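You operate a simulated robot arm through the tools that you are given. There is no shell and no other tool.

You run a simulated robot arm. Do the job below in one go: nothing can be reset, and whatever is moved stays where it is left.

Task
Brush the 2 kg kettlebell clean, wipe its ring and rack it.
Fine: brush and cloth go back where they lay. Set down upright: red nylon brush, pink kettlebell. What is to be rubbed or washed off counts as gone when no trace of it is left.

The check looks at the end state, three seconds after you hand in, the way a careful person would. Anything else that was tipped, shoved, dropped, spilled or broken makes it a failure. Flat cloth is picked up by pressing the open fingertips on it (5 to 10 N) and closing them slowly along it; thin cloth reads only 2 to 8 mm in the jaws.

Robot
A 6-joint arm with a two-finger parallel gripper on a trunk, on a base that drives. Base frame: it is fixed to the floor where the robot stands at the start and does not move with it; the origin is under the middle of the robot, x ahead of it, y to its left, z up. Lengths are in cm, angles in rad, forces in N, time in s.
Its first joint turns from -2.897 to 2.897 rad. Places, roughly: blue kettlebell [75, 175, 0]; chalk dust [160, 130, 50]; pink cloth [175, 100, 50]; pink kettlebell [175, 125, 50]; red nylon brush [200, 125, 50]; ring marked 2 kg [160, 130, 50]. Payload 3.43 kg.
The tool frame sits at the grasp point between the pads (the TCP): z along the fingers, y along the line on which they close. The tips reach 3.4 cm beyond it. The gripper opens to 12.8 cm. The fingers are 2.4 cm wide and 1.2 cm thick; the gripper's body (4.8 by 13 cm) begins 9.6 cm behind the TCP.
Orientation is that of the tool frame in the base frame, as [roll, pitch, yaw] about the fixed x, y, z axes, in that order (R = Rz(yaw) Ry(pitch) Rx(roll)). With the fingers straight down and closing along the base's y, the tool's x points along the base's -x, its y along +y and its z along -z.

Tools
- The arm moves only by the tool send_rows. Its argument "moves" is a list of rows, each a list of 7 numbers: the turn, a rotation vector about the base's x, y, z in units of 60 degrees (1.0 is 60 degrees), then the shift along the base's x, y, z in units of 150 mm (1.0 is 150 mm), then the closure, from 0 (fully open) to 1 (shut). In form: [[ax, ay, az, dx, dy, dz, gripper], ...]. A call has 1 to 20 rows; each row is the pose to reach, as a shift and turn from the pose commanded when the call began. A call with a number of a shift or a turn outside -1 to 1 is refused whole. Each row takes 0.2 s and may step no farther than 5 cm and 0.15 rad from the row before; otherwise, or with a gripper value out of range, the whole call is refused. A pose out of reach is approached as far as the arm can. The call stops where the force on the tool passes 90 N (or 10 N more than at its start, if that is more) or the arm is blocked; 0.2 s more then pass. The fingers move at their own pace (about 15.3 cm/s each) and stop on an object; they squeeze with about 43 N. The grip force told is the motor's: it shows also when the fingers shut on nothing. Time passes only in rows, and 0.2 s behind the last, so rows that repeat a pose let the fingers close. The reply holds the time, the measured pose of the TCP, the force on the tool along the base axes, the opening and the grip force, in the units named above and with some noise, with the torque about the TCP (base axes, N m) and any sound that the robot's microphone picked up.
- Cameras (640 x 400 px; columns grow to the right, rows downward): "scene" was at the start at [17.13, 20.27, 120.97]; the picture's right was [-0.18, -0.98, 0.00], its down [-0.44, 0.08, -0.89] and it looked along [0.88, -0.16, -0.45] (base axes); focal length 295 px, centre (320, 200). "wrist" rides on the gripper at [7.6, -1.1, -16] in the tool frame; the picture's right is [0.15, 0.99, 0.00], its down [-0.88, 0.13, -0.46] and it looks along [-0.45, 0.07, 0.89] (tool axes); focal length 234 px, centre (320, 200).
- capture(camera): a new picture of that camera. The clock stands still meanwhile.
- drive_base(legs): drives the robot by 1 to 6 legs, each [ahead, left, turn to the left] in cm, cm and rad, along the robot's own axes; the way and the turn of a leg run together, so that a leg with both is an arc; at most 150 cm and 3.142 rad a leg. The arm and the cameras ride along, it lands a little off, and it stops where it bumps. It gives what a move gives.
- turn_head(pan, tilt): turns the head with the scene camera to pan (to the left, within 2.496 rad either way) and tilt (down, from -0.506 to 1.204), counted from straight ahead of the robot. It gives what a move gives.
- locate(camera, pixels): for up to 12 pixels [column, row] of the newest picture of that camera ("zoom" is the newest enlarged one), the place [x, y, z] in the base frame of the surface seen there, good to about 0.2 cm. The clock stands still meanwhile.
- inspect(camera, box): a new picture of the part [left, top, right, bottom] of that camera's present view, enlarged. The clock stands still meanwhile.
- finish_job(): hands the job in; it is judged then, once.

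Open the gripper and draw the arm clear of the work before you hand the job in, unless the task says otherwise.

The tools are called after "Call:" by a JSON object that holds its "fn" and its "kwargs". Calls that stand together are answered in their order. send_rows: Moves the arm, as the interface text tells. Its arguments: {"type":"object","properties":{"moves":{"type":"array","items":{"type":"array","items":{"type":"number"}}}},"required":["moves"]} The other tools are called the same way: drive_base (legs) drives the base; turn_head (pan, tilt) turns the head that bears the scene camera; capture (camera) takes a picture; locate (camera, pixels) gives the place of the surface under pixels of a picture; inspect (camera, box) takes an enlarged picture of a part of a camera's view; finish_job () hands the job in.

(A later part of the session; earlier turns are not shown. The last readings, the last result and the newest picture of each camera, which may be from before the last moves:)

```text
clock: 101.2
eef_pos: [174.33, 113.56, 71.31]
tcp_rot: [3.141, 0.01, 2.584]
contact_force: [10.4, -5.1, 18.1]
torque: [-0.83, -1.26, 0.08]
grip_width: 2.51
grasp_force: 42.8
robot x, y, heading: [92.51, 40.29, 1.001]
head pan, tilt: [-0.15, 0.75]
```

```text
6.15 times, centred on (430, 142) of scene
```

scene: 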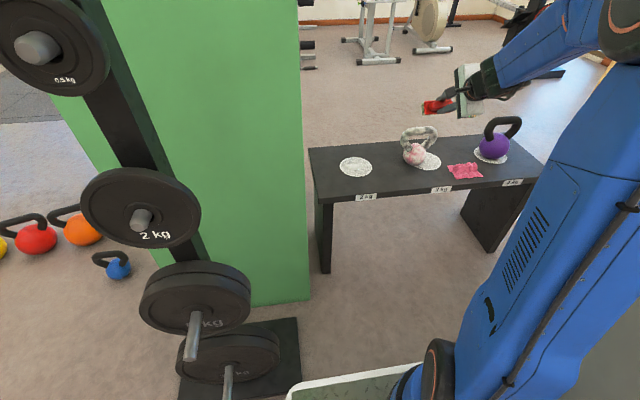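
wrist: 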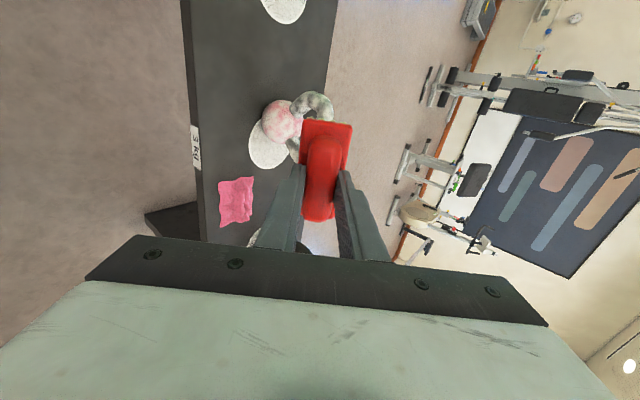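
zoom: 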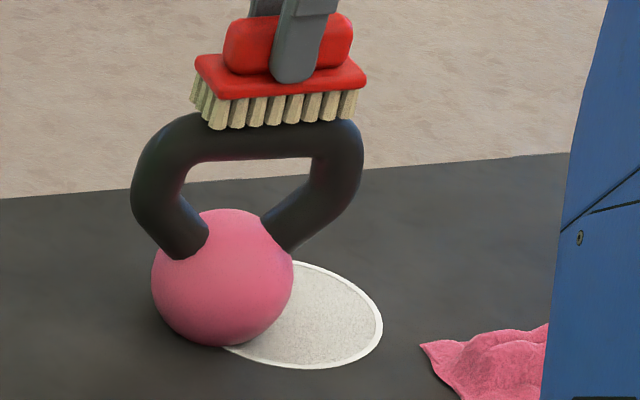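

The bell now looks clean: black handle, plain pink ball. I zoom in to check for any remaining traces.

Call:
{"fn": "inspect", "kwargs": {"camera": "scene", "box": [398, 124, 438, 168]}}

Call:
{"fn": "inspect", "kwargs": {"camera": "wrist", "box": [256, 50, 384, 130]}}

```text
9.09 times, centred on (418, 146) of scene
```

zoom: 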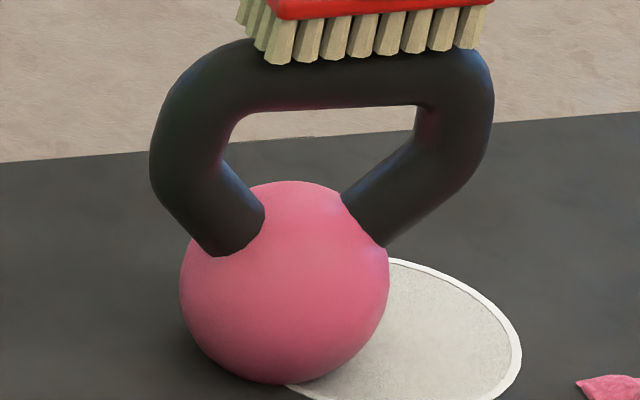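

```text
5.00 times, centred on (320, 90) of wrist
```

zoom: 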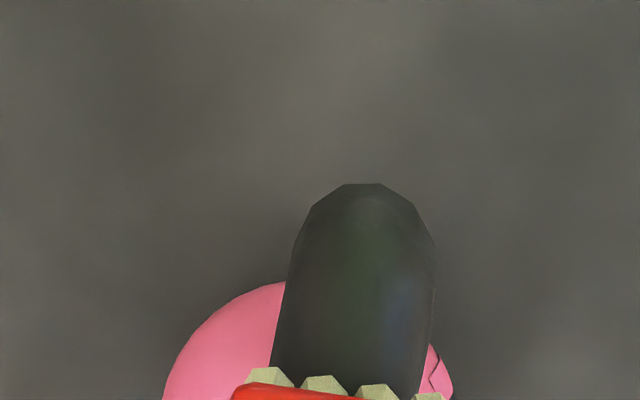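

Clean all over. I lift the brush and carry it back above its place at (193.4, 113.35).

Call:
{"fn": "send_rows", "kwargs": {"moves": [[0, 0, 0, 0, 0, 0.15, 1], [0, 0, 0, 0, 0, 0.4, 1], [0, 0, 0, 0, 0, 0.5, 1], [0, 0, 0, 0.25, 0, 0.5, 1], [0, 0, 0, 0.5, 0, 0.5, 1], [0, 0, 0, 0.75, 0, 0.5, 1], [0, 0, 0, 1.0, 0, 0.5, 1]]}}

Call:
{"fn": "send_rows", "kwargs": {"moves": [[0, 0, 0, 0.15, 0, 0, 1], [0, 0, 0, 0.28, 0, 0, 1], [0, 0, 0, 0.28, 0, -0.3, 1], [0, 0, 0, 0.28, 0, -0.6, 1], [0, 0, 0, 0.28, 0, -0.6, 1]]}}

Call:
{"fn": "send_rows", "kwargs": {"moves": [[0, 0, 0, 0, 0, 0, 1]]}}

Call:
{"fn": "capture", "kwargs": {"camera": "wrist"}}

```text
clock: 102.8
eef_pos: [189.1, 113.71, 78.95]
tcp_rot: [3.138, 0.011, 2.587]
contact_force: [-0.9, -0.1, 0.6]
torque: [0.03, -0.03, -0.04]
grip_width: 2.49
grasp_force: 43.0
robot x, y, heading: [92.8, 40.56, 1.004]
head pan, tilt: [-0.15, 0.75]
```

```text
clock: 104.0
eef_pos: [193.3, 113.58, 69.78]
tcp_rot: [3.141, 0.009, 2.586]
contact_force: [-0.1, -0.2, -0.1]
torque: [-0.03, -0.01, 0.0]
grip_width: 2.51
grasp_force: 42.6
robot x, y, heading: [92.92, 40.88, 1.001]
head pan, tilt: [-0.15, 0.75]
```

```text
clock: 104.4
eef_pos: [193.36, 113.58, 69.84]
tcp_rot: [3.142, 0.01, 2.584]
contact_force: [-0.7, 0.1, -1.3]
torque: [0.0, -0.01, -0.01]
grip_width: 2.53
grasp_force: 42.8
robot x, y, heading: [92.71, 40.84, 1.001]
head pan, tilt: [-0.15, 0.75]
```

```text
taken
```

wrist: 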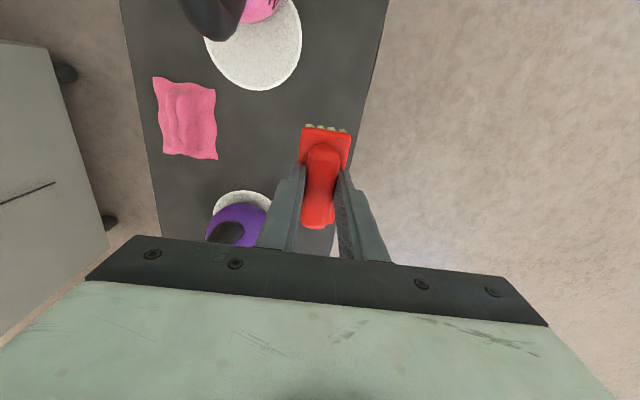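

The brush seems to have slid about 5 px in the fingers. I locate its plate corners to get its true offset before setting it down.

Call:
{"fn": "inspect", "kwargs": {"camera": "wrist", "box": [272, 110, 368, 240]}}

Call:
{"fn": "locate", "kwargs": {"camera": "wrist", "pixels": [[304, 130], [347, 136], [320, 126], [325, 150], [318, 222], [325, 138]]}}

```text
3.08 times, centred on (320, 175) of wrist
```

zoom: 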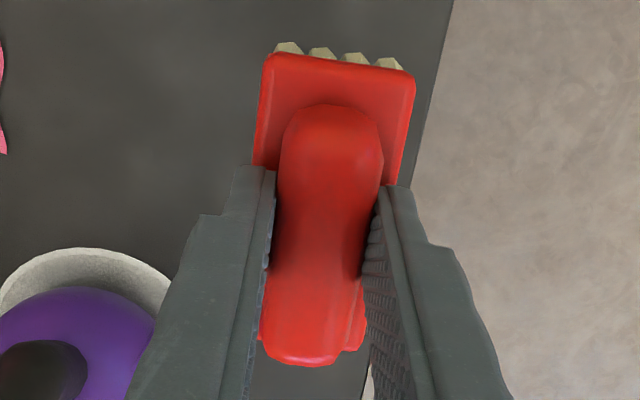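

```text
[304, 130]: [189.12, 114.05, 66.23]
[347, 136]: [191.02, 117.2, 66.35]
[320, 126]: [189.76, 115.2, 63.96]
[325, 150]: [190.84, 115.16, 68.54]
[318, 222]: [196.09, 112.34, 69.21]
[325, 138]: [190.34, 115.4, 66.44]
```

The brush slid about 0.4 cm along the bench direction and 0.3 cm up in the fingers. I correct for that, and lower it to just above the bench.

Call:
{"fn": "send_rows", "kwargs": {"moves": [[0, 0, 0, -0.029, -0.015, -0.2, 1], [0, 0, 0, -0.029, -0.015, -0.45, 1], [0, 0, 0, -0.029, -0.015, -0.7, 1], [0, 0, 0, -0.029, -0.015, -0.84, 1], [0, 0, 0, -0.029, -0.015, -0.84, 1]]}}

Call:
{"fn": "send_rows", "kwargs": {"moves": [[0, 0, 0, 0, 0, -0.02, 1], [0, 0, 0, 0, 0, -0.035, 1], [0, 0, 0, 0, 0, -0.035, 1]]}}

Call:
{"fn": "send_rows", "kwargs": {"moves": [[0, 0, 0, 0, 0, -0.01, 1], [0, 0, 0, 0, 0, -0.01, 1]]}}

```text
clock: 105.6
eef_pos: [192.87, 113.54, 57.21]
tcp_rot: [3.14, 0.008, 2.584]
contact_force: [-0.4, -0.4, -0.9]
torque: [-0.01, -0.02, -0.05]
grip_width: 2.53
grasp_force: 43.1
robot x, y, heading: [92.41, 40.46, 1.002]
head pan, tilt: [-0.15, 0.75]
```

```text
clock: 106.4
eef_pos: [192.86, 113.49, 56.75]
tcp_rot: [3.139, 0.009, 2.585]
contact_force: [-0.4, 0.3, -0.7]
torque: [0.03, 0.01, 0.03]
grip_width: 2.52
grasp_force: 43.2
robot x, y, heading: [92.31, 40.36, 1.002]
head pan, tilt: [-0.15, 0.75]
```

```text
clock: 107.0
eef_pos: [192.86, 113.38, 56.61]
tcp_rot: [3.139, 0.008, 2.584]
contact_force: [0.0, 0.5, -1.5]
torque: [0.02, 0.03, 0.0]
grip_width: 2.48
grasp_force: 43.0
robot x, y, heading: [92.57, 40.41, 0.999]
head pan, tilt: [-0.15, 0.75]
```

Call:
{"fn": "send_rows", "kwargs": {"moves": [[0, 0, 0, 0, 0, -0.01, 1], [0, 0, 0, 0, 0, -0.01, 1]]}}

Call:
{"fn": "send_rows", "kwargs": {"moves": [[0, 0, 0, 0, 0, -0.01, 1], [0, 0, 0, 0, 0, -0.01, 1]]}}

Call:
{"fn": "send_rows", "kwargs": {"moves": [[0, 0, 0, 0, 0, -0.01, 1], [0, 0, 0, 0, 0, -0.01, 1]]}}

```text
clock: 107.6
eef_pos: [192.91, 113.42, 56.49]
tcp_rot: [3.141, 0.01, 2.584]
contact_force: [0.5, 0.0, -0.4]
torque: [0.0, 0.01, 0.02]
grip_width: 2.49
grasp_force: 43.0
robot x, y, heading: [92.46, 40.51, 1.0]
head pan, tilt: [-0.15, 0.75]
```

```text
clock: 108.2
eef_pos: [192.96, 113.58, 56.27]
tcp_rot: [3.14, 0.011, 2.586]
contact_force: [0.2, -0.3, -1.2]
torque: [0.02, -0.01, 0.01]
grip_width: 2.46
grasp_force: 43.2
robot x, y, heading: [92.5, 40.66, 1.003]
head pan, tilt: [-0.15, 0.75]
```

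```text
clock: 108.8
eef_pos: [192.88, 113.54, 56.18]
tcp_rot: [3.139, 0.008, 2.584]
contact_force: [2.0, 0.2, 9.4]
torque: [-0.14, -0.04, 0.06]
grip_width: 2.49
grasp_force: 43.0
robot x, y, heading: [92.82, 40.36, 1.005]
head pan, tilt: [-0.15, 0.75]
```

The bristles touch the bench (9 N). Before releasing I check the brush corners against the original ones (188.65,113.82) and (190.64,117.0).

Call:
{"fn": "inspect", "kwargs": {"camera": "wrist", "box": [272, 110, 368, 240]}}

Call:
{"fn": "locate", "kwargs": {"camera": "zoom", "pixels": [[272, 62], [406, 82], [300, 90], [390, 110], [330, 80], [290, 355]]}}

```text
3.08 times, centred on (320, 175) of wrist
```

zoom: 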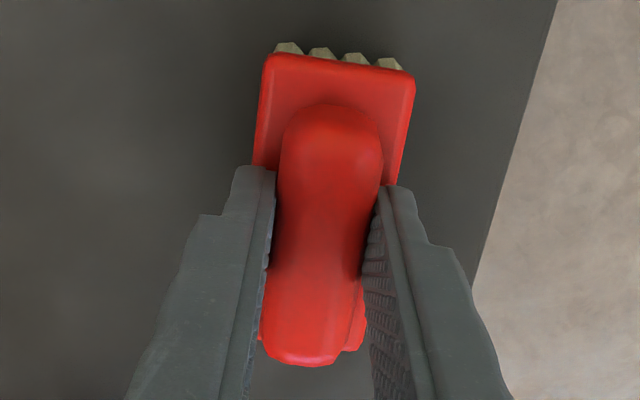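

```text
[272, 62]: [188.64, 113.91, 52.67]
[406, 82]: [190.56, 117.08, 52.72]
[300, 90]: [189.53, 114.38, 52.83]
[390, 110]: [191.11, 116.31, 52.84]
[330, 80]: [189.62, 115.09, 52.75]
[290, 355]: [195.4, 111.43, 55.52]
```

It is within 1 mm of its old place. I ease the pressure, open the fingers and lift straight up.

Call:
{"fn": "send_rows", "kwargs": {"moves": [[0, 0, 0, 0, 0, 0.006, 1], [0, 0, 0, 0, 0, 0.006, 0.8], [0, 0, 0, 0, 0, 0.006, 0.6], [0, 0, 0, 0, 0, 0.006, 0.3], [0, 0, 0, 0, 0, 0.006, 0], [0, 0, 0, 0, 0, 0.006, 0], [0, 0, 0, 0, 0, 0.006, 0]]}}

Call:
{"fn": "send_rows", "kwargs": {"moves": [[0, 0, 0, 0, 0, 0.1, 0], [0, 0, 0, 0, 0, 0.3, 0], [0, 0, 0, 0, 0, 0.6, 0], [0, 0, 0, 0, 0, 0.9, 0], [0, 0, 0, 0, 0, 1, 0]]}}

Call:
{"fn": "send_rows", "kwargs": {"moves": [[0, 0, 0, 0, 0, 0.2, 0], [0, 0, 0, 0, 0, 0.4, 0], [0, 0, 0, 0, 0, 0.6, 0], [0, 0, 0, 0, 0, 0.6, 0]]}}

Call:
{"fn": "capture", "kwargs": {"camera": "wrist"}}

```text
clock: 110.4
eef_pos: [192.79, 113.45, 56.15]
tcp_rot: [3.14, 0.008, 2.584]
contact_force: [-0.6, 0.9, 0.4]
torque: [-0.02, 0.02, 0.01]
grip_width: 12.78
grasp_force: 0.1
robot x, y, heading: [92.58, 40.5, 1.006]
head pan, tilt: [-0.15, 0.75]
```

```text
clock: 111.6
eef_pos: [192.86, 113.43, 71.17]
tcp_rot: [3.14, 0.009, 2.585]
contact_force: [-0.3, -0.1, 0.3]
torque: [-0.01, 0.02, 0.0]
grip_width: 12.8
grasp_force: 0.1
robot x, y, heading: [92.54, 40.59, 1.0]
head pan, tilt: [-0.15, 0.75]
```

```text
clock: 112.6
eef_pos: [192.84, 113.43, 80.12]
tcp_rot: [3.141, 0.01, 2.584]
contact_force: [0.5, 0.0, 0.2]
torque: [0.02, 0.0, -0.02]
grip_width: 12.79
grasp_force: 0.1
robot x, y, heading: [92.7, 40.39, 1.004]
head pan, tilt: [-0.15, 0.75]
```

```text
taken
```

wrist: 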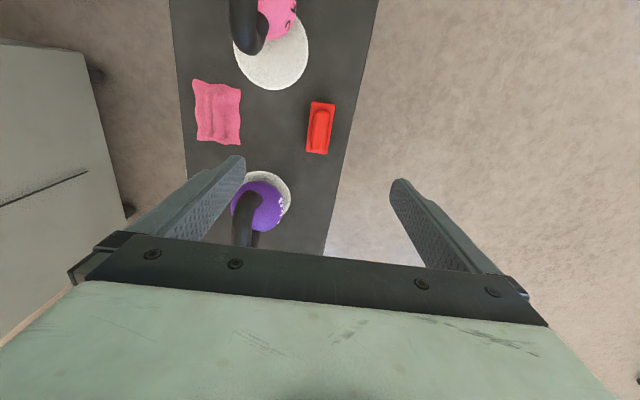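

Brush stands upright at its old spot. Next the cloth: I move over its centre (183.8, 96.8) with fingers closing across the ridge, partly closed to about 4.5 cm.

Call:
{"fn": "send_rows", "kwargs": {"moves": [[0, 0, 0, -0.12, -0.22, 0, 0.65], [0, 0, 0, -0.24, -0.44, 0, 0.65], [0, 0, 0, -0.36, -0.66, 0, 0.65], [0, 0, 0, -0.48, -0.88, 0, 0.65]]}}

Call:
{"fn": "send_rows", "kwargs": {"moves": [[0, 0, 0, -0.123, -0.229, 0, 0.65], [0, 0, 0, -0.123, -0.229, -0.3, 0.65], [0, 0, 0, -0.123, -0.229, -0.6, 0.65], [0, 0, 0, -0.123, -0.229, -0.9, 0.65], [0, 0, 0, -0.123, -0.229, -0.9, 0.65]]}}

Call:
{"fn": "capture", "kwargs": {"camera": "wrist"}}

Call:
{"fn": "capture", "kwargs": {"camera": "scene"}}

```text
clock: 113.6
eef_pos: [185.64, 100.43, 79.88]
tcp_rot: [3.14, 0.008, 2.586]
contact_force: [1.0, -0.4, 0.8]
torque: [-0.05, 0.06, 0.03]
grip_width: 4.52
grasp_force: 0.1
robot x, y, heading: [92.4, 40.76, 1.009]
head pan, tilt: [-0.15, 0.75]
```

```text
clock: 114.8
eef_pos: [184.06, 96.96, 66.5]
tcp_rot: [3.141, 0.008, 2.585]
contact_force: [-0.3, -0.8, 0.2]
torque: [0.0, 0.03, -0.01]
grip_width: 4.5
grasp_force: 0.0
robot x, y, heading: [92.74, 40.96, 1.004]
head pan, tilt: [-0.15, 0.75]
```

```text
taken
```

wrist: 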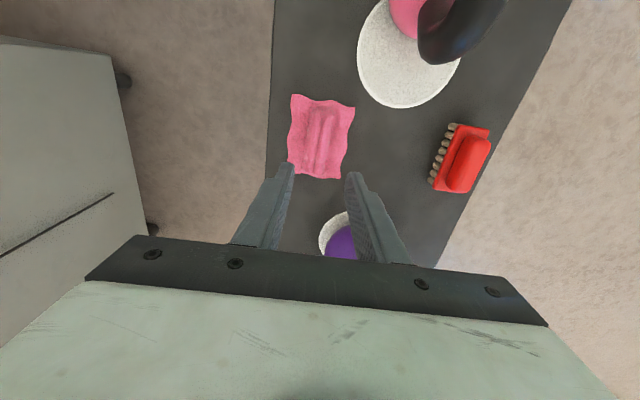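

```text
taken
```

scene: 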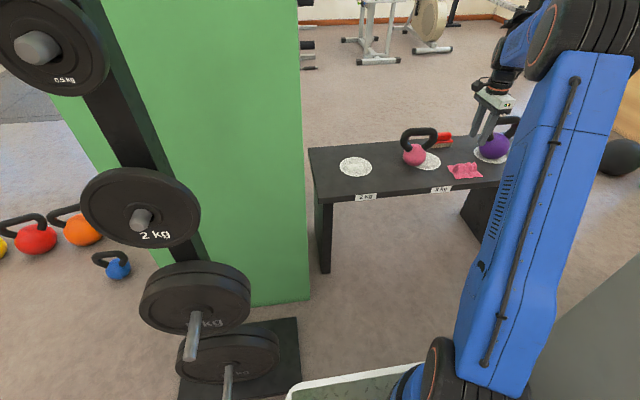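

The fingers straddle the cloth's ridge. I descend to just above it, then press down in small steps.

Call:
{"fn": "send_rows", "kwargs": {"moves": [[0, 0, 0, -0.011, -0.017, -0.25, 0.65], [0, 0, 0, -0.011, -0.017, -0.5, 0.65], [0, 0, 0, -0.011, -0.017, -0.73, 0.65], [0, 0, 0, -0.011, -0.017, -0.73, 0.65]]}}

Call:
{"fn": "send_rows", "kwargs": {"moves": [[0, 0, 0, 0, 0, -0.03, 0.65], [0, 0, 0, 0, 0, -0.06, 0.65], [0, 0, 0, 0, 0, -0.06, 0.65]]}}

Call:
{"fn": "capture", "kwargs": {"camera": "wrist"}}

```text
clock: 115.8
eef_pos: [183.73, 96.49, 55.97]
tcp_rot: [3.139, 0.008, 2.584]
contact_force: [0.1, -0.3, -0.5]
torque: [0.01, -0.01, -0.01]
grip_width: 4.47
grasp_force: 0.0
robot x, y, heading: [92.58, 40.66, 0.997]
head pan, tilt: [-0.15, 0.75]
```

```text
clock: 116.6
eef_pos: [183.72, 96.55, 54.95]
tcp_rot: [3.141, 0.01, 2.585]
contact_force: [-0.3, -0.1, 1.1]
torque: [-0.01, 0.02, 0.02]
grip_width: 4.47
grasp_force: 0.1
robot x, y, heading: [92.47, 40.74, 1.008]
head pan, tilt: [-0.15, 0.75]
```

```text
taken
```

wrist: 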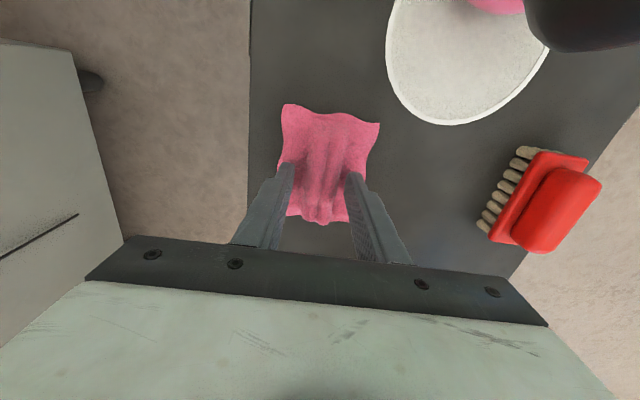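

Well placed over the cloth. I lower in 1.5 mm steps to feel 5–10 N.

Call:
{"fn": "send_rows", "kwargs": {"moves": [[0, 0, 0, 0, 0, -0.02, 0.65], [0, 0, 0, 0, 0, -0.033, 0.65], [0, 0, 0, 0, 0, -0.033, 0.65]]}}

Call:
{"fn": "send_rows", "kwargs": {"moves": [[0, 0, 0, 0, 0, -0.01, 0.65], [0, 0, 0, 0, 0, -0.01, 0.65]]}}

Call:
{"fn": "send_rows", "kwargs": {"moves": [[0, 0, 0, 0, 0, -0.01, 0.65], [0, 0, 0, 0, 0, -0.01, 0.65]]}}

Call:
{"fn": "send_rows", "kwargs": {"moves": [[0, 0, 0, 0, 0, -0.01, 0.65], [0, 0, 0, 0, 0, -0.01, 0.65]]}}

```text
clock: 117.4
eef_pos: [183.65, 96.47, 54.41]
tcp_rot: [3.14, 0.008, 2.584]
contact_force: [0.4, -1.1, 6.5]
torque: [-0.03, 0.1, -0.01]
grip_width: 4.46
grasp_force: 0.0
robot x, y, heading: [92.71, 40.39, 1.002]
head pan, tilt: [-0.15, 0.75]
```

```text
clock: 118.0
eef_pos: [183.64, 96.61, 54.3]
tcp_rot: [3.14, 0.011, 2.586]
contact_force: [-2.7, -5.0, 27.0]
torque: [-0.32, 0.34, 0.05]
grip_width: 4.49
grasp_force: 0.1
robot x, y, heading: [92.68, 40.36, 1.0]
head pan, tilt: [-0.15, 0.75]
```

```text
clock: 118.6
eef_pos: [183.77, 96.57, 54.29]
tcp_rot: [3.136, 0.011, 2.584]
contact_force: [1.3, 0.3, 45.9]
torque: [-0.27, 0.44, 0.0]
grip_width: 4.52
grasp_force: 0.4
robot x, y, heading: [92.57, 40.75, 1.001]
head pan, tilt: [-0.15, 0.75]
```

```text
clock: 119.2
eef_pos: [183.68, 96.59, 54.37]
tcp_rot: [3.135, 0.011, 2.585]
contact_force: [3.8, 6.7, 68.3]
torque: [-0.33, 0.64, 0.02]
grip_width: 4.49
grasp_force: 0.2
robot x, y, heading: [92.36, 40.53, 1.004]
head pan, tilt: [-0.15, 0.75]
```

Too firm (68 N); the first step was right at 6.5 N. I raise back 4.5 mm to that level and then close slowly along the cloth.

Call:
{"fn": "send_rows", "kwargs": {"moves": [[0, 0, 0, 0, 0, 0.015, 0.65], [0, 0, 0, 0, 0, 0.03, 0.65], [0, 0, 0, 0, 0, 0.03, 0.65]]}}

```text
clock: 120.0
eef_pos: [183.57, 96.55, 54.38]
tcp_rot: [3.14, 0.008, 2.585]
contact_force: [12.6, 10.1, 37.4]
torque: [0.34, -0.2, -0.03]
grip_width: 4.5
grasp_force: 0.1
robot x, y, heading: [92.65, 40.72, 1.004]
head pan, tilt: [-0.15, 0.75]
```

Call:
{"fn": "send_rows", "kwargs": {"moves": [[0, 0, 0, 0, 0, 0.01, 0.65], [0, 0, 0, 0, 0, 0.01, 0.65]]}}

Call:
{"fn": "send_rows", "kwargs": {"moves": [[0, 0, 0, 0, 0, 0.005, 0.65], [0, 0, 0, 0, 0, 0.005, 0.65]]}}

```text
clock: 120.6
eef_pos: [183.49, 96.41, 54.4]
tcp_rot: [-3.141, 0.007, 2.584]
contact_force: [6.4, 2.8, 16.5]
torque: [0.16, -0.14, -0.03]
grip_width: 4.49
grasp_force: 0.0
robot x, y, heading: [92.45, 40.69, 1.002]
head pan, tilt: [-0.15, 0.75]
```

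```text
clock: 121.2
eef_pos: [183.66, 96.47, 54.47]
tcp_rot: [3.142, 0.007, 2.586]
contact_force: [-0.7, -0.7, 0.7]
torque: [0.01, 0.04, -0.01]
grip_width: 4.47
grasp_force: 0.0
robot x, y, heading: [92.82, 40.2, 1.004]
head pan, tilt: [-0.15, 0.75]
```

Now it is nearly free (0.7 N); I press again by about 0.6 mm to reach 5–10 N.

Call:
{"fn": "send_rows", "kwargs": {"moves": [[0, 0, 0, 0, 0, -0.004, 0.65], [0, 0, 0, 0, 0, -0.004, 0.65]]}}

```text
clock: 121.8
eef_pos: [183.66, 96.61, 54.43]
tcp_rot: [3.14, 0.01, 2.586]
contact_force: [-0.2, 0.6, 1.2]
torque: [-0.04, 0.01, 0.0]
grip_width: 4.46
grasp_force: 0.1
robot x, y, heading: [92.29, 40.49, 1.003]
head pan, tilt: [-0.15, 0.75]
```

Call:
{"fn": "send_rows", "kwargs": {"moves": [[0, 0, 0, 0, 0, -0.004, 0.65], [0, 0, 0, 0, 0, -0.004, 0.65]]}}

```text
clock: 122.4
eef_pos: [183.53, 96.68, 54.39]
tcp_rot: [3.141, 0.009, 2.585]
contact_force: [0.7, 0.6, -0.2]
torque: [0.0, 0.02, 0.01]
grip_width: 4.49
grasp_force: 0.1
robot x, y, heading: [92.48, 40.57, 1.002]
head pan, tilt: [-0.15, 0.75]
```

Call:
{"fn": "send_rows", "kwargs": {"moves": [[0, 0, 0, 0, 0, -0.005, 0.65], [0, 0, 0, 0, 0, -0.005, 0.65]]}}

```text
clock: 123.0
eef_pos: [183.74, 96.59, 54.44]
tcp_rot: [3.14, 0.009, 2.585]
contact_force: [0.6, -0.6, 1.7]
torque: [-0.03, 0.07, 0.0]
grip_width: 4.51
grasp_force: 0.3
robot x, y, heading: [92.66, 40.61, 1.002]
head pan, tilt: [-0.15, 0.75]
```

Call:
{"fn": "send_rows", "kwargs": {"moves": [[0, 0, 0, 0, 0, -0.004, 0.65], [0, 0, 0, 0, 0, -0.004, 0.65]]}}

```text
clock: 123.6
eef_pos: [183.63, 96.59, 54.42]
tcp_rot: [3.141, 0.009, 2.585]
contact_force: [2.3, 1.7, 5.7]
torque: [0.06, -0.02, -0.04]
grip_width: 4.48
grasp_force: 0.1
robot x, y, heading: [92.63, 40.57, 1.003]
head pan, tilt: [-0.15, 0.75]
```

Pressing at about 6 N. I now close the fingers slowly along the cloth.

Call:
{"fn": "send_rows", "kwargs": {"moves": [[0, 0, 0, 0, 0, -0.001, 0.67], [0, 0, 0, 0, 0, -0.001, 0.69], [0, 0, 0, 0, 0, -0.001, 0.71], [0, 0, 0, 0, 0, -0.001, 0.73], [0, 0, 0, 0, 0, -0.001, 0.75], [0, 0, 0, 0, 0, -0.001, 0.77], [0, 0, 0, 0, 0, -0.001, 0.79], [0, 0, 0, 0, 0, -0.001, 0.81], [0, 0, 0, 0, 0, -0.001, 0.83], [0, 0, 0, 0, 0, -0.001, 0.85], [0, 0, 0, 0, 0, -0.001, 0.87], [0, 0, 0, 0, 0, -0.001, 0.89], [0, 0, 0, 0, 0, -0.001, 0.91], [0, 0, 0, 0, 0, -0.001, 0.93], [0, 0, 0, 0, 0, -0.001, 0.95], [0, 0, 0, 0, 0, -0.001, 0.97], [0, 0, 0, 0, 0, -0.001, 0.99], [0, 0, 0, 0, 0, -0.001, 1], [0, 0, 0, 0, 0, -0.001, 1], [0, 0, 0, 0, 0, -0.001, 1]]}}

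Call:
{"fn": "capture", "kwargs": {"camera": "wrist"}}

```text
clock: 127.8
eef_pos: [183.66, 96.56, 54.5]
tcp_rot: [3.14, 0.008, 2.584]
contact_force: [-1.5, 3.1, 14.3]
torque: [0.03, 0.17, -0.16]
grip_width: 2.57
grasp_force: 42.7
robot x, y, heading: [92.57, 40.47, 1.002]
head pan, tilt: [-0.15, 0.75]
```

```text
taken
```

wrist: 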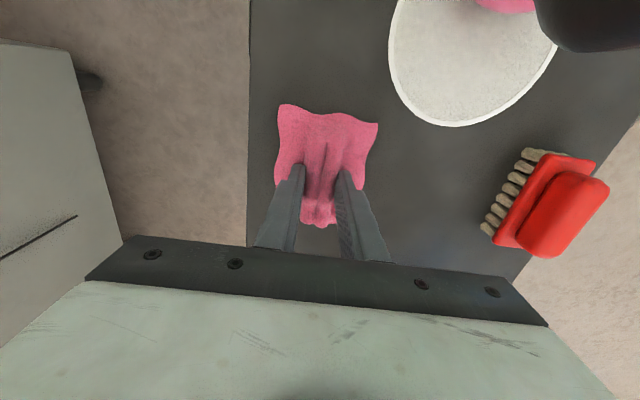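

The fingers stopped at 2.57 cm on the cloth's ridge with full grip force. I lift a little to see whether the cloth follows.

Call:
{"fn": "send_rows", "kwargs": {"moves": [[0, 0, 0, 0, 0, 0.05, 1], [0, 0, 0, 0, 0, 0.15, 1], [0, 0, 0, 0, 0, 0.3, 1], [0, 0, 0, 0, 0, 0.5, 1], [0, 0, 0, 0, 0, 0.5, 1]]}}

Call:
{"fn": "capture", "kwargs": {"camera": "wrist"}}

Call:
{"fn": "inspect", "kwargs": {"camera": "scene", "box": [420, 90, 532, 190]}}

```text
clock: 129.0
eef_pos: [183.6, 96.48, 61.8]
tcp_rot: [3.14, 0.009, 2.583]
contact_force: [0.5, 0.3, -0.6]
torque: [0.0, -0.02, -0.02]
grip_width: 2.56
grasp_force: 43.1
robot x, y, heading: [92.53, 40.91, 1.004]
head pan, tilt: [-0.15, 0.75]
```

```text
taken
```

wrist: 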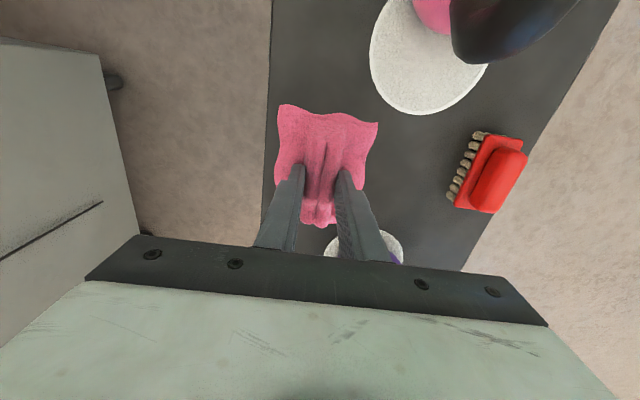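

```text
4.00 times, centred on (476, 140) of scene
```

zoom: 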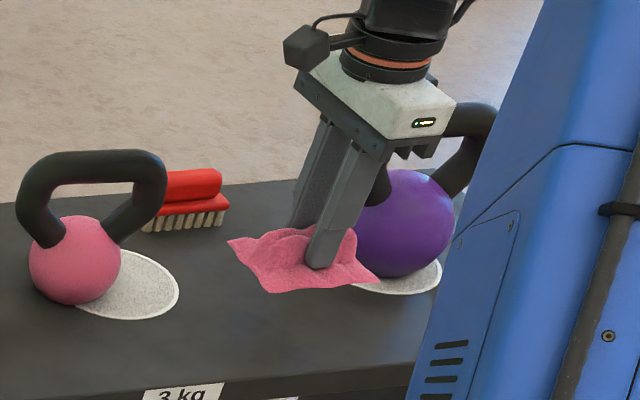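

The cloth is lifted and held firmly, its underside about 4.5 cm below the TCP. I raise it to z≈79 and carry it over to ring 2 at (154.9, 126.2).

Call:
{"fn": "send_rows", "kwargs": {"moves": [[0, 0, 0, 0, 0, 0.3, 1], [0, 0, 0, 0, 0, 0.6, 1], [0, 0, 0, 0, 0, 0.9, 1], [0, 0, 0, 0, 0, 1.0, 1]]}}

Call:
{"fn": "send_rows", "kwargs": {"moves": [[0, 0, 0, -0.16, 0.165, 0.1, 1], [0, 0, 0, -0.32, 0.33, 0.15, 1], [0, 0, 0, -0.48, 0.495, 0.15, 1], [0, 0, 0, -0.64, 0.66, 0.15, 1], [0, 0, 0, -0.8, 0.825, 0.15, 1], [0, 0, 0, -0.957, 0.99, 0.15, 1]]}}

Call:
{"fn": "send_rows", "kwargs": {"moves": [[0, 0, 0, -0.16, 0.165, 0, 1], [0, 0, 0, -0.32, 0.33, 0, 1], [0, 0, 0, -0.48, 0.495, 0, 1], [0, 0, 0, -0.64, 0.66, 0, 1], [0, 0, 0, -0.8, 0.825, 0, 1], [0, 0, 0, -0.957, 0.99, 0, 1], [0, 0, 0, -0.957, 0.99, 0, 1]]}}

Call:
{"fn": "capture", "kwargs": {"camera": "wrist"}}

Call:
{"fn": "capture", "kwargs": {"camera": "scene"}}

```text
clock: 130.0
eef_pos: [183.69, 96.57, 76.86]
tcp_rot: [3.138, 0.009, 2.584]
contact_force: [-0.4, -0.6, -1.1]
torque: [-0.01, 0.03, -0.02]
grip_width: 2.57
grasp_force: 42.2
robot x, y, heading: [92.46, 40.52, 1.006]
head pan, tilt: [-0.15, 0.75]
```

```text
clock: 131.4
eef_pos: [169.13, 111.4, 79.01]
tcp_rot: [3.139, 0.009, 2.583]
contact_force: [-0.4, -0.6, -0.3]
torque: [0.01, 0.01, 0.01]
grip_width: 2.55
grasp_force: 43.4
robot x, y, heading: [92.84, 40.49, 1.003]
head pan, tilt: [-0.15, 0.75]
```

```text
clock: 133.0
eef_pos: [154.97, 126.44, 79.04]
tcp_rot: [3.14, 0.008, 2.584]
contact_force: [-0.8, -0.2, -0.8]
torque: [0.02, -0.02, 0.01]
grip_width: 2.54
grasp_force: 43.4
robot x, y, heading: [92.34, 40.54, 1.007]
head pan, tilt: [-0.15, 0.75]
```

```text
taken
```

wrist: 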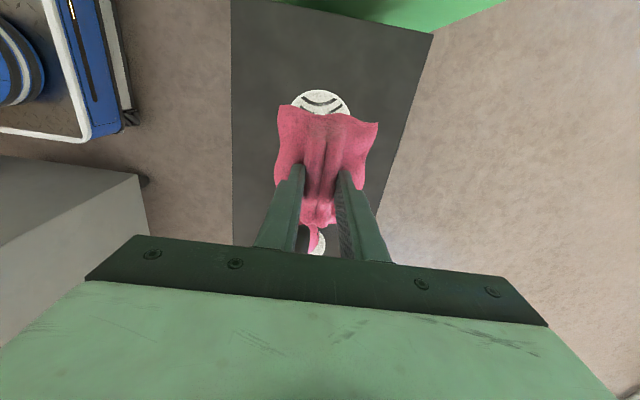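

```text
taken
```

scene: 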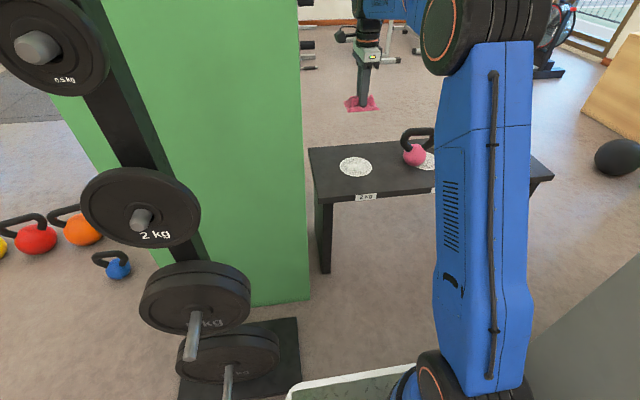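

The cloth hangs above the ring; the ring shows dark arcs at wrist px (320,102). I zoom on it and on the scene view of the ring.

Call:
{"fn": "inspect", "kwargs": {"camera": "wrist", "box": [270, 80, 370, 130]}}

Call:
{"fn": "inspect", "kwargs": {"camera": "scene", "box": [325, 145, 389, 185]}}

```text
6.40 times, centred on (320, 105) of wrist
```

zoom: 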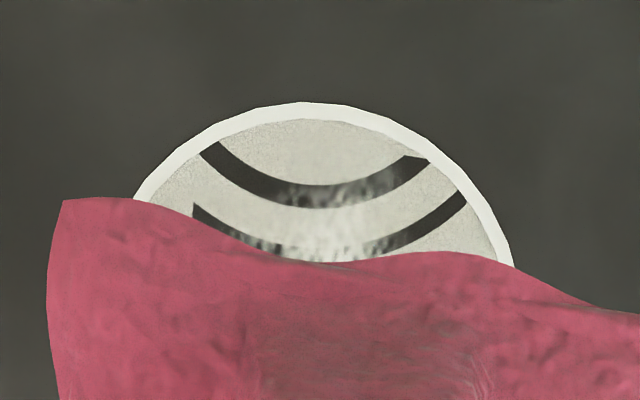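

```text
10.00 times, centred on (357, 165) of scene
```

zoom: 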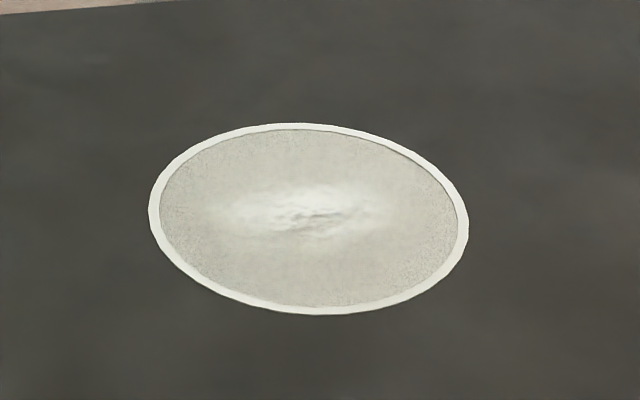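

A chalk patch sits in the ring's middle. I lower the cloth onto the ring, first to just above.

Call:
{"fn": "send_rows", "kwargs": {"moves": [[0, 0, 0, 0, 0, -0.3, 1], [0, 0, 0, 0, 0, -0.6, 1], [0, 0, 0, 0, 0, -0.9, 1], [0, 0, 0, 0, 0, -1.0, 1]]}}

Call:
{"fn": "send_rows", "kwargs": {"moves": [[0, 0, 0, 0, 0, -0.2, 1], [0, 0, 0, 0, 0, -0.4, 1], [0, 0, 0, 0, 0, -0.55, 1], [0, 0, 0, 0, 0, -0.55, 1]]}}

Call:
{"fn": "send_rows", "kwargs": {"moves": [[0, 0, 0, 0, 0, -0.02, 1], [0, 0, 0, 0, 0, -0.04, 1], [0, 0, 0, 0, 0, -0.04, 1]]}}

```text
clock: 134.0
eef_pos: [155.01, 126.22, 63.85]
tcp_rot: [3.139, 0.01, 2.584]
contact_force: [-0.2, 0.5, -0.3]
torque: [0.03, 0.01, 0.0]
grip_width: 2.55
grasp_force: 42.9
robot x, y, heading: [92.45, 40.39, 1.005]
head pan, tilt: [-0.15, 0.75]
```

```text
clock: 135.0
eef_pos: [155.03, 126.22, 55.74]
tcp_rot: [3.14, 0.008, 2.586]
contact_force: [-0.6, 0.7, -0.4]
torque: [-0.02, 0.01, 0.01]
grip_width: 2.55
grasp_force: 42.9
robot x, y, heading: [92.59, 40.62, 1.003]
head pan, tilt: [-0.15, 0.75]
```

```text
clock: 135.8
eef_pos: [154.9, 126.2, 55.1]
tcp_rot: [3.139, 0.006, 2.585]
contact_force: [0.0, 0.5, -0.1]
torque: [-0.02, -0.01, -0.01]
grip_width: 2.57
grasp_force: 43.5
robot x, y, heading: [92.31, 40.63, 1.003]
head pan, tilt: [-0.15, 0.75]
```

Call:
{"fn": "send_rows", "kwargs": {"moves": [[0, 0, 0, 0, 0, -0.015, 1], [0, 0, 0, 0, 0, -0.03, 1], [0, 0, 0, 0, 0, -0.03, 1]]}}

Call:
{"fn": "send_rows", "kwargs": {"moves": [[0, 0, 0, 0, 0, -0.007, 1], [0, 0, 0, 0, 0, -0.007, 1]]}}

Call:
{"fn": "send_rows", "kwargs": {"moves": [[0, 0, 0, 0, 0, -0.007, 1], [0, 0, 0, 0, 0, -0.007, 1]]}}

```text
clock: 136.6
eef_pos: [155.03, 126.38, 54.66]
tcp_rot: [3.141, 0.01, 2.586]
contact_force: [-0.1, -1.1, -0.9]
torque: [-0.01, 0.0, 0.0]
grip_width: 2.58
grasp_force: 42.8
robot x, y, heading: [92.77, 40.84, 1.003]
head pan, tilt: [-0.15, 0.75]
```

```text
clock: 137.2
eef_pos: [154.88, 126.27, 54.6]
tcp_rot: [3.141, 0.01, 2.585]
contact_force: [-0.1, 0.0, -0.3]
torque: [0.01, 0.01, -0.03]
grip_width: 2.55
grasp_force: 43.1
robot x, y, heading: [92.66, 40.81, 1.001]
head pan, tilt: [-0.15, 0.75]
```

```text
clock: 137.8
eef_pos: [154.93, 126.28, 54.66]
tcp_rot: [3.14, 0.009, 2.584]
contact_force: [-0.4, 0.0, -0.1]
torque: [0.0, -0.02, 0.03]
grip_width: 2.56
grasp_force: 42.9
robot x, y, heading: [92.52, 40.67, 1.006]
head pan, tilt: [-0.15, 0.75]
```

Call:
{"fn": "send_rows", "kwargs": {"moves": [[0, 0, 0, 0, 0, -0.007, 1], [0, 0, 0, 0, 0, -0.007, 1]]}}

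Call:
{"fn": "send_rows", "kwargs": {"moves": [[0, 0, 0, 0, 0, -0.007, 1], [0, 0, 0, 0, 0, -0.007, 1]]}}

```text
clock: 138.4
eef_pos: [155.06, 126.27, 54.45]
tcp_rot: [3.141, 0.009, 2.584]
contact_force: [0.7, -0.4, -0.2]
torque: [0.02, -0.02, 0.01]
grip_width: 2.59
grasp_force: 42.8
robot x, y, heading: [92.69, 40.37, 1.001]
head pan, tilt: [-0.15, 0.75]
```

```text
clock: 139.0
eef_pos: [155.08, 126.33, 54.39]
tcp_rot: [3.138, 0.011, 2.584]
contact_force: [5.7, 1.7, 11.9]
torque: [-0.02, 0.17, -0.01]
grip_width: 2.56
grasp_force: 43.1
robot x, y, heading: [92.71, 40.64, 1.006]
head pan, tilt: [-0.15, 0.75]
```

The cloth touches the ring at about 12 N. I rub back and forth over the chalk patch.

Call:
{"fn": "send_rows", "kwargs": {"moves": [[0, 0, 0, 0.0561, -0.036, 0, 1], [0, 0, 0, 0.1123, -0.0719, 0, 1], [0, 0, 0, 0.0389, -0.0011, 0, 1], [0, 0, 0, -0.0381, 0.0641, 0, 1], [0, 0, 0, -0.0871, 0.1112, 0, 1], [0, 0, 0, 0.0079, 0.0741, 0, 1], [0, 0, 0, 0.0993, 0.0313, 0, 1], [0, 0, 0, 0.1626, 0.0067, 0, 1], [0, 0, 0, 0.0784, 0.0606, 0, 1], [0, 0, 0, -0.0129, 0.1033, 0, 1], [0, 0, 0, -0.0835, 0.1169, 0, 1], [0, 0, 0, -0.0173, 0.0349, 0, 1], [0, 0, 0, 0.0489, -0.0472, 0, 1], [0, 0, 0, 0.0907, -0.1056, 0, 1], [0, 0, 0, -0.0079, -0.0741, 0, 1], [0, 0, 0, -0.0993, -0.0313, 0, 1], [0, 0, 0, -0.1626, -0.0067, 0, 1], [0, 0, 0, -0.0641, -0.0381, 0, 1], [0, 0, 0, 0.0345, -0.0697, 0, 1], [0, 0, 0, 0, 0, 0, 1]]}}

Call:
{"fn": "inspect", "kwargs": {"camera": "scene", "box": [325, 135, 405, 185]}}

Call:
{"fn": "capture", "kwargs": {"camera": "wrist"}}

```text
clock: 143.2
eef_pos: [155.09, 126.05, 54.48]
tcp_rot: [3.14, 0.009, 2.583]
contact_force: [1.7, -8.6, 11.0]
torque: [-0.26, 0.1, 0.12]
grip_width: 2.56
grasp_force: 43.0
robot x, y, heading: [92.55, 40.12, 1.005]
head pan, tilt: [-0.15, 0.75]
```

```text
8.00 times, centred on (365, 160) of scene
```

zoom: 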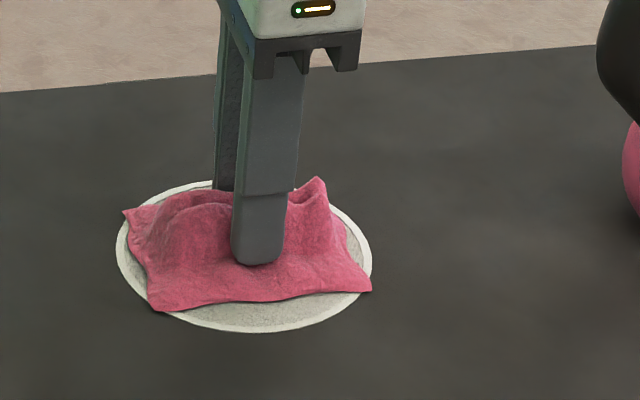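

```text
taken
```

wrist: 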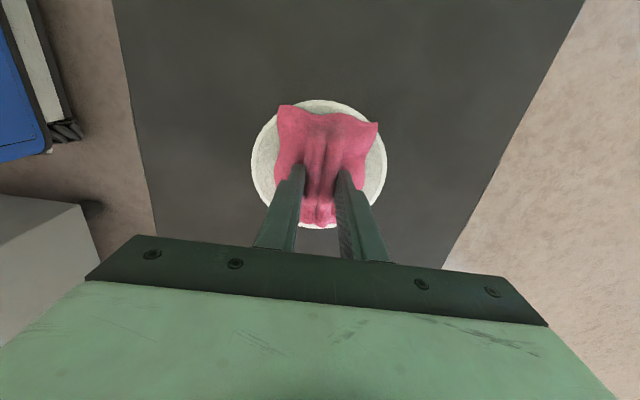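

The rubbing runs smoothly. I repeat it twice more before looking beneath the cloth.

Call:
{"fn": "send_rows", "kwargs": {"moves": [[0, 0, 0, 0.0561, -0.036, 0, 1], [0, 0, 0, 0.1123, -0.0719, 0, 1], [0, 0, 0, 0.0389, -0.0011, 0, 1], [0, 0, 0, -0.0381, 0.0641, 0, 1], [0, 0, 0, -0.0871, 0.1112, 0, 1], [0, 0, 0, 0.0079, 0.0741, 0, 1], [0, 0, 0, 0.0993, 0.0313, 0, 1], [0, 0, 0, 0.1626, 0.0067, 0, 1], [0, 0, 0, 0.0784, 0.0606, 0, 1], [0, 0, 0, -0.0129, 0.1033, 0, 1], [0, 0, 0, -0.0835, 0.1169, 0, 1], [0, 0, 0, -0.0173, 0.0349, 0, 1], [0, 0, 0, 0.0489, -0.0472, 0, 1], [0, 0, 0, 0.0907, -0.1056, 0, 1], [0, 0, 0, -0.0079, -0.0741, 0, 1], [0, 0, 0, -0.0993, -0.0313, 0, 1], [0, 0, 0, -0.1626, -0.0067, 0, 1], [0, 0, 0, -0.0641, -0.0381, 0, 1], [0, 0, 0, 0.0345, -0.0697, 0, 1], [0, 0, 0, 0, 0, 0, 1]]}}

Call:
{"fn": "send_rows", "kwargs": {"moves": [[0, 0, 0, 0.0561, -0.036, 0, 1], [0, 0, 0, 0.1123, -0.0719, 0, 1], [0, 0, 0, 0.0389, -0.0011, 0, 1], [0, 0, 0, -0.0381, 0.0641, 0, 1], [0, 0, 0, -0.0871, 0.1112, 0, 1], [0, 0, 0, 0.0079, 0.0741, 0, 1], [0, 0, 0, 0.0993, 0.0313, 0, 1], [0, 0, 0, 0.1626, 0.0067, 0, 1], [0, 0, 0, 0.0784, 0.0606, 0, 1], [0, 0, 0, -0.0129, 0.1033, 0, 1], [0, 0, 0, -0.0835, 0.1169, 0, 1], [0, 0, 0, -0.0173, 0.0349, 0, 1], [0, 0, 0, 0.0489, -0.0472, 0, 1], [0, 0, 0, 0.0907, -0.1056, 0, 1], [0, 0, 0, -0.0079, -0.0741, 0, 1], [0, 0, 0, -0.0993, -0.0313, 0, 1], [0, 0, 0, -0.1626, -0.0067, 0, 1], [0, 0, 0, -0.0641, -0.0381, 0, 1], [0, 0, 0, 0.0345, -0.0697, 0, 1], [0, 0, 0, 0, 0, 0, 1]]}}

Call:
{"fn": "send_rows", "kwargs": {"moves": [[0, 0, 0, 0, 0, 0.1, 1], [0, 0, 0, 0, 0, 0.35, 1], [0, 0, 0, 0, 0, 0.65, 1], [0, 0, 0, 0, 0, 0.95, 1], [0, 0, 0, 0, 0, 0.95, 1]]}}

Call:
{"fn": "inspect", "kwargs": {"camera": "scene", "box": [325, 145, 389, 185]}}

```text
clock: 147.4
eef_pos: [154.97, 125.97, 54.35]
tcp_rot: [3.139, 0.009, 2.583]
contact_force: [5.6, -22.7, 30.2]
torque: [-0.74, 0.17, 0.18]
grip_width: 2.58
grasp_force: 43.2
robot x, y, heading: [92.24, 40.49, 1.002]
head pan, tilt: [-0.15, 0.75]
```

```text
clock: 151.6
eef_pos: [155.08, 126.22, 54.33]
tcp_rot: [3.138, 0.01, 2.583]
contact_force: [2.1, -14.8, 17.7]
torque: [-0.44, 0.15, 0.11]
grip_width: 2.58
grasp_force: 43.3
robot x, y, heading: [92.16, 40.29, 1.001]
head pan, tilt: [-0.15, 0.75]
```

```text
clock: 152.8
eef_pos: [155.06, 126.26, 68.41]
tcp_rot: [3.14, 0.01, 2.583]
contact_force: [-0.4, 0.2, -1.5]
torque: [-0.01, -0.04, -0.02]
grip_width: 2.59
grasp_force: 43.2
robot x, y, heading: [92.37, 40.53, 1.006]
head pan, tilt: [-0.15, 0.75]
```

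```text
10.00 times, centred on (357, 165) of scene
```

zoom: 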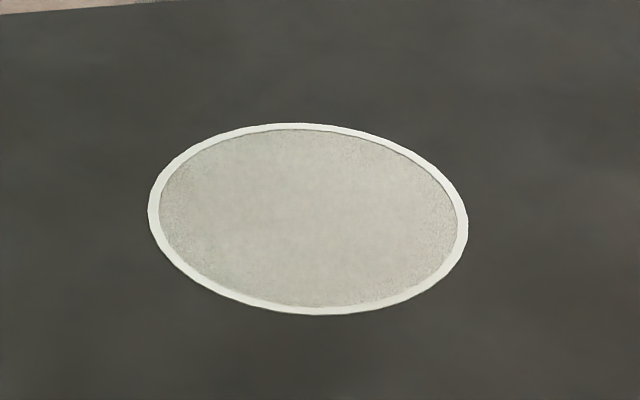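

The ring looks clean, matching the plain grey of ring 3. To be safe against faint traces I do one more rubbing pass and compare the view from the wrist camera afterwards.

Call:
{"fn": "send_rows", "kwargs": {"moves": [[0, 0, 0, 0, 0, -0.3, 1], [0, 0, 0, 0, 0, -0.6, 1], [0, 0, 0, 0, 0, -0.85, 1], [0, 0, 0, 0, 0, -0.92, 1], [0, 0, 0, 0, 0, -0.95, 1]]}}

Call:
{"fn": "send_rows", "kwargs": {"moves": [[0, 0, 0, 0.0561, -0.036, 0, 1], [0, 0, 0, 0.1123, -0.0719, 0, 1], [0, 0, 0, 0.0389, -0.0011, 0, 1], [0, 0, 0, -0.0381, 0.0641, 0, 1], [0, 0, 0, -0.0871, 0.1112, 0, 1], [0, 0, 0, 0.0079, 0.0741, 0, 1], [0, 0, 0, 0.0993, 0.0313, 0, 1], [0, 0, 0, 0.1626, 0.0067, 0, 1], [0, 0, 0, 0.0784, 0.0606, 0, 1], [0, 0, 0, -0.0129, 0.1033, 0, 1], [0, 0, 0, -0.0835, 0.1169, 0, 1], [0, 0, 0, -0.0173, 0.0349, 0, 1], [0, 0, 0, 0.0489, -0.0472, 0, 1], [0, 0, 0, 0.0907, -0.1056, 0, 1], [0, 0, 0, -0.0079, -0.0741, 0, 1], [0, 0, 0, -0.0993, -0.0313, 0, 1], [0, 0, 0, -0.1626, -0.0067, 0, 1], [0, 0, 0, -0.0641, -0.0381, 0, 1], [0, 0, 0, 0.0345, -0.0697, 0, 1], [0, 0, 0, 0, 0, 0, 1]]}}

Call:
{"fn": "send_rows", "kwargs": {"moves": [[0, 0, 0, 0, 0, 0.1, 1], [0, 0, 0, 0, 0, 0.35, 1], [0, 0, 0, 0, 0, 0.65, 1], [0, 0, 0, 0, 0, 0.95, 1], [0, 0, 0, 0, 0, 0.95, 1]]}}

Call:
{"fn": "send_rows", "kwargs": {"moves": [[0, 0, 0, 0.15, -0.15, 0.25, 1], [0, 0, 0, 0.31, -0.31, 0.5, 1], [0, 0, 0, 0.47, -0.48, 0.68, 1], [0, 0, 0, 0.63, -0.65, 0.68, 1], [0, 0, 0, 0.79, -0.82, 0.68, 1], [0, 0, 0, 0.954, -0.99, 0.68, 1]]}}

Call:
{"fn": "capture", "kwargs": {"camera": "wrist"}}

Call:
{"fn": "inspect", "kwargs": {"camera": "scene", "box": [325, 145, 389, 185]}}

```text
clock: 154.0
eef_pos: [154.94, 126.12, 54.38]
tcp_rot: [3.14, 0.009, 2.586]
contact_force: [-0.1, -3.8, 13.8]
torque: [-0.32, 0.52, 0.06]
grip_width: 2.54
grasp_force: 43.0
robot x, y, heading: [92.68, 40.49, 1.003]
head pan, tilt: [-0.15, 0.75]
```

```text
clock: 158.2
eef_pos: [155.09, 126.12, 54.27]
tcp_rot: [3.139, 0.009, 2.582]
contact_force: [2.8, -17.8, 23.4]
torque: [-0.61, 0.18, 0.14]
grip_width: 2.57
grasp_force: 42.8
robot x, y, heading: [92.63, 40.54, 1.002]
head pan, tilt: [-0.15, 0.75]
```

```text
clock: 159.4
eef_pos: [154.95, 126.16, 68.55]
tcp_rot: [3.14, 0.009, 2.586]
contact_force: [-0.5, 0.0, -0.5]
torque: [0.02, 0.0, -0.01]
grip_width: 2.58
grasp_force: 43.0
robot x, y, heading: [92.44, 40.65, 1.005]
head pan, tilt: [-0.15, 0.75]
```

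```text
refused: row 2 steps farther than a row can; nothing moved
```

```text
taken
```

wrist: 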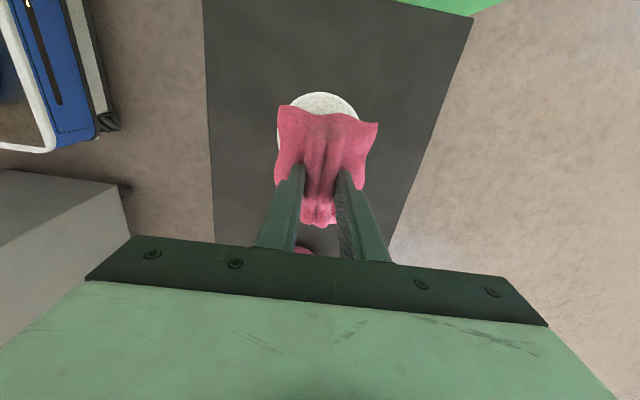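

```text
10.00 times, centred on (357, 165) of scene
```

zoom: 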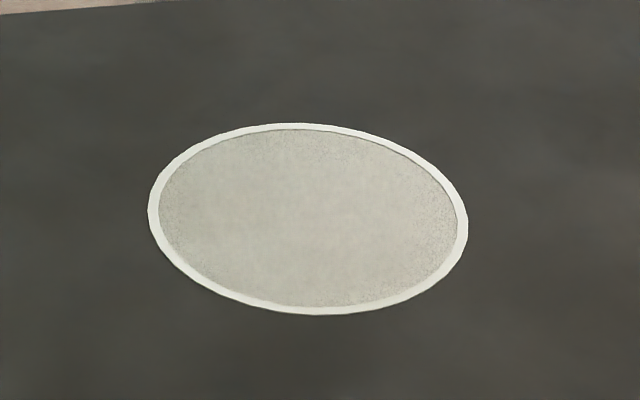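

Ring 2 is uniformly clean and the cloth has not slipped. I raise it and carry it back over the bell to its place.

Call:
{"fn": "send_rows", "kwargs": {"moves": [[0, 0, 0, 0, 0, 0.25, 1], [0, 0, 0, 0, 0, 0.5, 1], [0, 0, 0, 0, 0, 0.72, 1], [0, 0, 0, 0.15, -0.155, 0.72, 1], [0, 0, 0, 0.31, -0.32, 0.72, 1], [0, 0, 0, 0.47, -0.485, 0.72, 1], [0, 0, 0, 0.63, -0.65, 0.72, 1], [0, 0, 0, 0.79, -0.82, 0.72, 1], [0, 0, 0, 0.955, -0.988, 0.72, 1]]}}

Call:
{"fn": "send_rows", "kwargs": {"moves": [[0, 0, 0, 0.16, -0.165, 0, 1], [0, 0, 0, 0.32, -0.33, 0, 1], [0, 0, 0, 0.48, -0.495, 0, 1], [0, 0, 0, 0.64, -0.66, 0, 1], [0, 0, 0, 0.8, -0.825, 0, 1], [0, 0, 0, 0.955, -0.988, 0, 1], [0, 0, 0, 0.955, -0.988, 0, 1]]}}

Call:
{"fn": "send_rows", "kwargs": {"moves": [[0, 0, 0, 0, 0, -0.3, 1], [0, 0, 0, 0, 0, -0.6, 1], [0, 0, 0, 0, 0, -0.9, 1], [0, 0, 0, 0, 0, -1.0, 1], [0, 0, 0, 0, 0, -1.0, 1]]}}

Call:
{"fn": "capture", "kwargs": {"camera": "wrist"}}

```text
clock: 161.4
eef_pos: [169.23, 111.32, 79.46]
tcp_rot: [3.14, 0.008, 2.587]
contact_force: [0.0, 0.8, -1.0]
torque: [0.01, 0.01, 0.02]
grip_width: 2.59
grasp_force: 43.0
robot x, y, heading: [92.51, 40.77, 1.004]
head pan, tilt: [-0.15, 0.75]
```

```text
clock: 163.0
eef_pos: [183.65, 96.51, 79.34]
tcp_rot: [3.141, 0.01, 2.583]
contact_force: [0.0, 0.0, -1.2]
torque: [-0.01, 0.0, -0.02]
grip_width: 2.56
grasp_force: 43.0
robot x, y, heading: [92.71, 40.35, 1.001]
head pan, tilt: [-0.15, 0.75]
```

```text
clock: 164.2
eef_pos: [183.57, 96.71, 64.29]
tcp_rot: [3.14, 0.009, 2.586]
contact_force: [-0.5, -1.0, -0.9]
torque: [0.01, 0.0, 0.02]
grip_width: 2.57
grasp_force: 43.0
robot x, y, heading: [92.49, 40.72, 0.999]
head pan, tilt: [-0.15, 0.75]
```

```text
taken
```

wrist: 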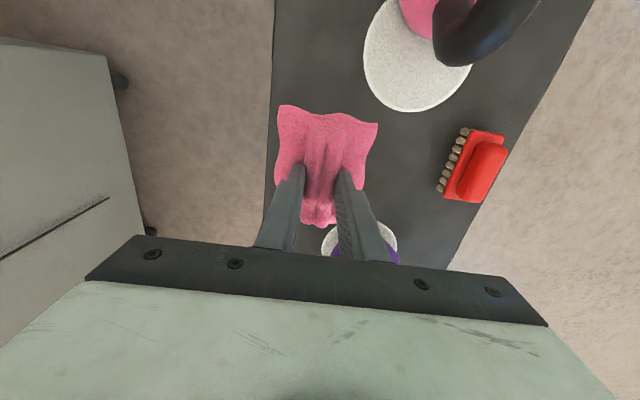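

The cloth hangs over its original place. I lower it to the bench with small final steps.

Call:
{"fn": "send_rows", "kwargs": {"moves": [[0, 0, 0, 0, 0, -0.25, 1], [0, 0, 0, 0, 0, -0.5, 1], [0, 0, 0, 0, 0, -0.62, 1], [0, 0, 0, 0, 0, -0.62, 1]]}}

Call:
{"fn": "send_rows", "kwargs": {"moves": [[0, 0, 0, 0, 0, -0.015, 1], [0, 0, 0, 0, 0, -0.025, 1], [0, 0, 0, 0, 0, -0.025, 1]]}}

Call:
{"fn": "send_rows", "kwargs": {"moves": [[0, 0, 0, 0, 0, -0.007, 1], [0, 0, 0, 0, 0, -0.007, 1]]}}

```text
clock: 165.2
eef_pos: [183.68, 96.67, 55.06]
tcp_rot: [3.141, 0.007, 2.584]
contact_force: [0.4, -0.8, -0.5]
torque: [0.0, 0.0, -0.03]
grip_width: 2.6
grasp_force: 43.7
robot x, y, heading: [92.46, 40.73, 1.005]
head pan, tilt: [-0.15, 0.75]
```

```text
clock: 166.0
eef_pos: [183.67, 96.76, 54.77]
tcp_rot: [3.14, 0.009, 2.585]
contact_force: [0.1, -0.4, -0.4]
torque: [-0.02, 0.01, 0.0]
grip_width: 2.59
grasp_force: 42.9
robot x, y, heading: [92.79, 40.87, 1.003]
head pan, tilt: [-0.15, 0.75]
```

```text
clock: 166.6
eef_pos: [183.67, 96.75, 54.58]
tcp_rot: [3.139, 0.009, 2.583]
contact_force: [0.7, 0.2, -0.1]
torque: [0.02, -0.02, -0.04]
grip_width: 2.56
grasp_force: 42.9
robot x, y, heading: [92.57, 40.5, 1.008]
head pan, tilt: [-0.15, 0.75]
```

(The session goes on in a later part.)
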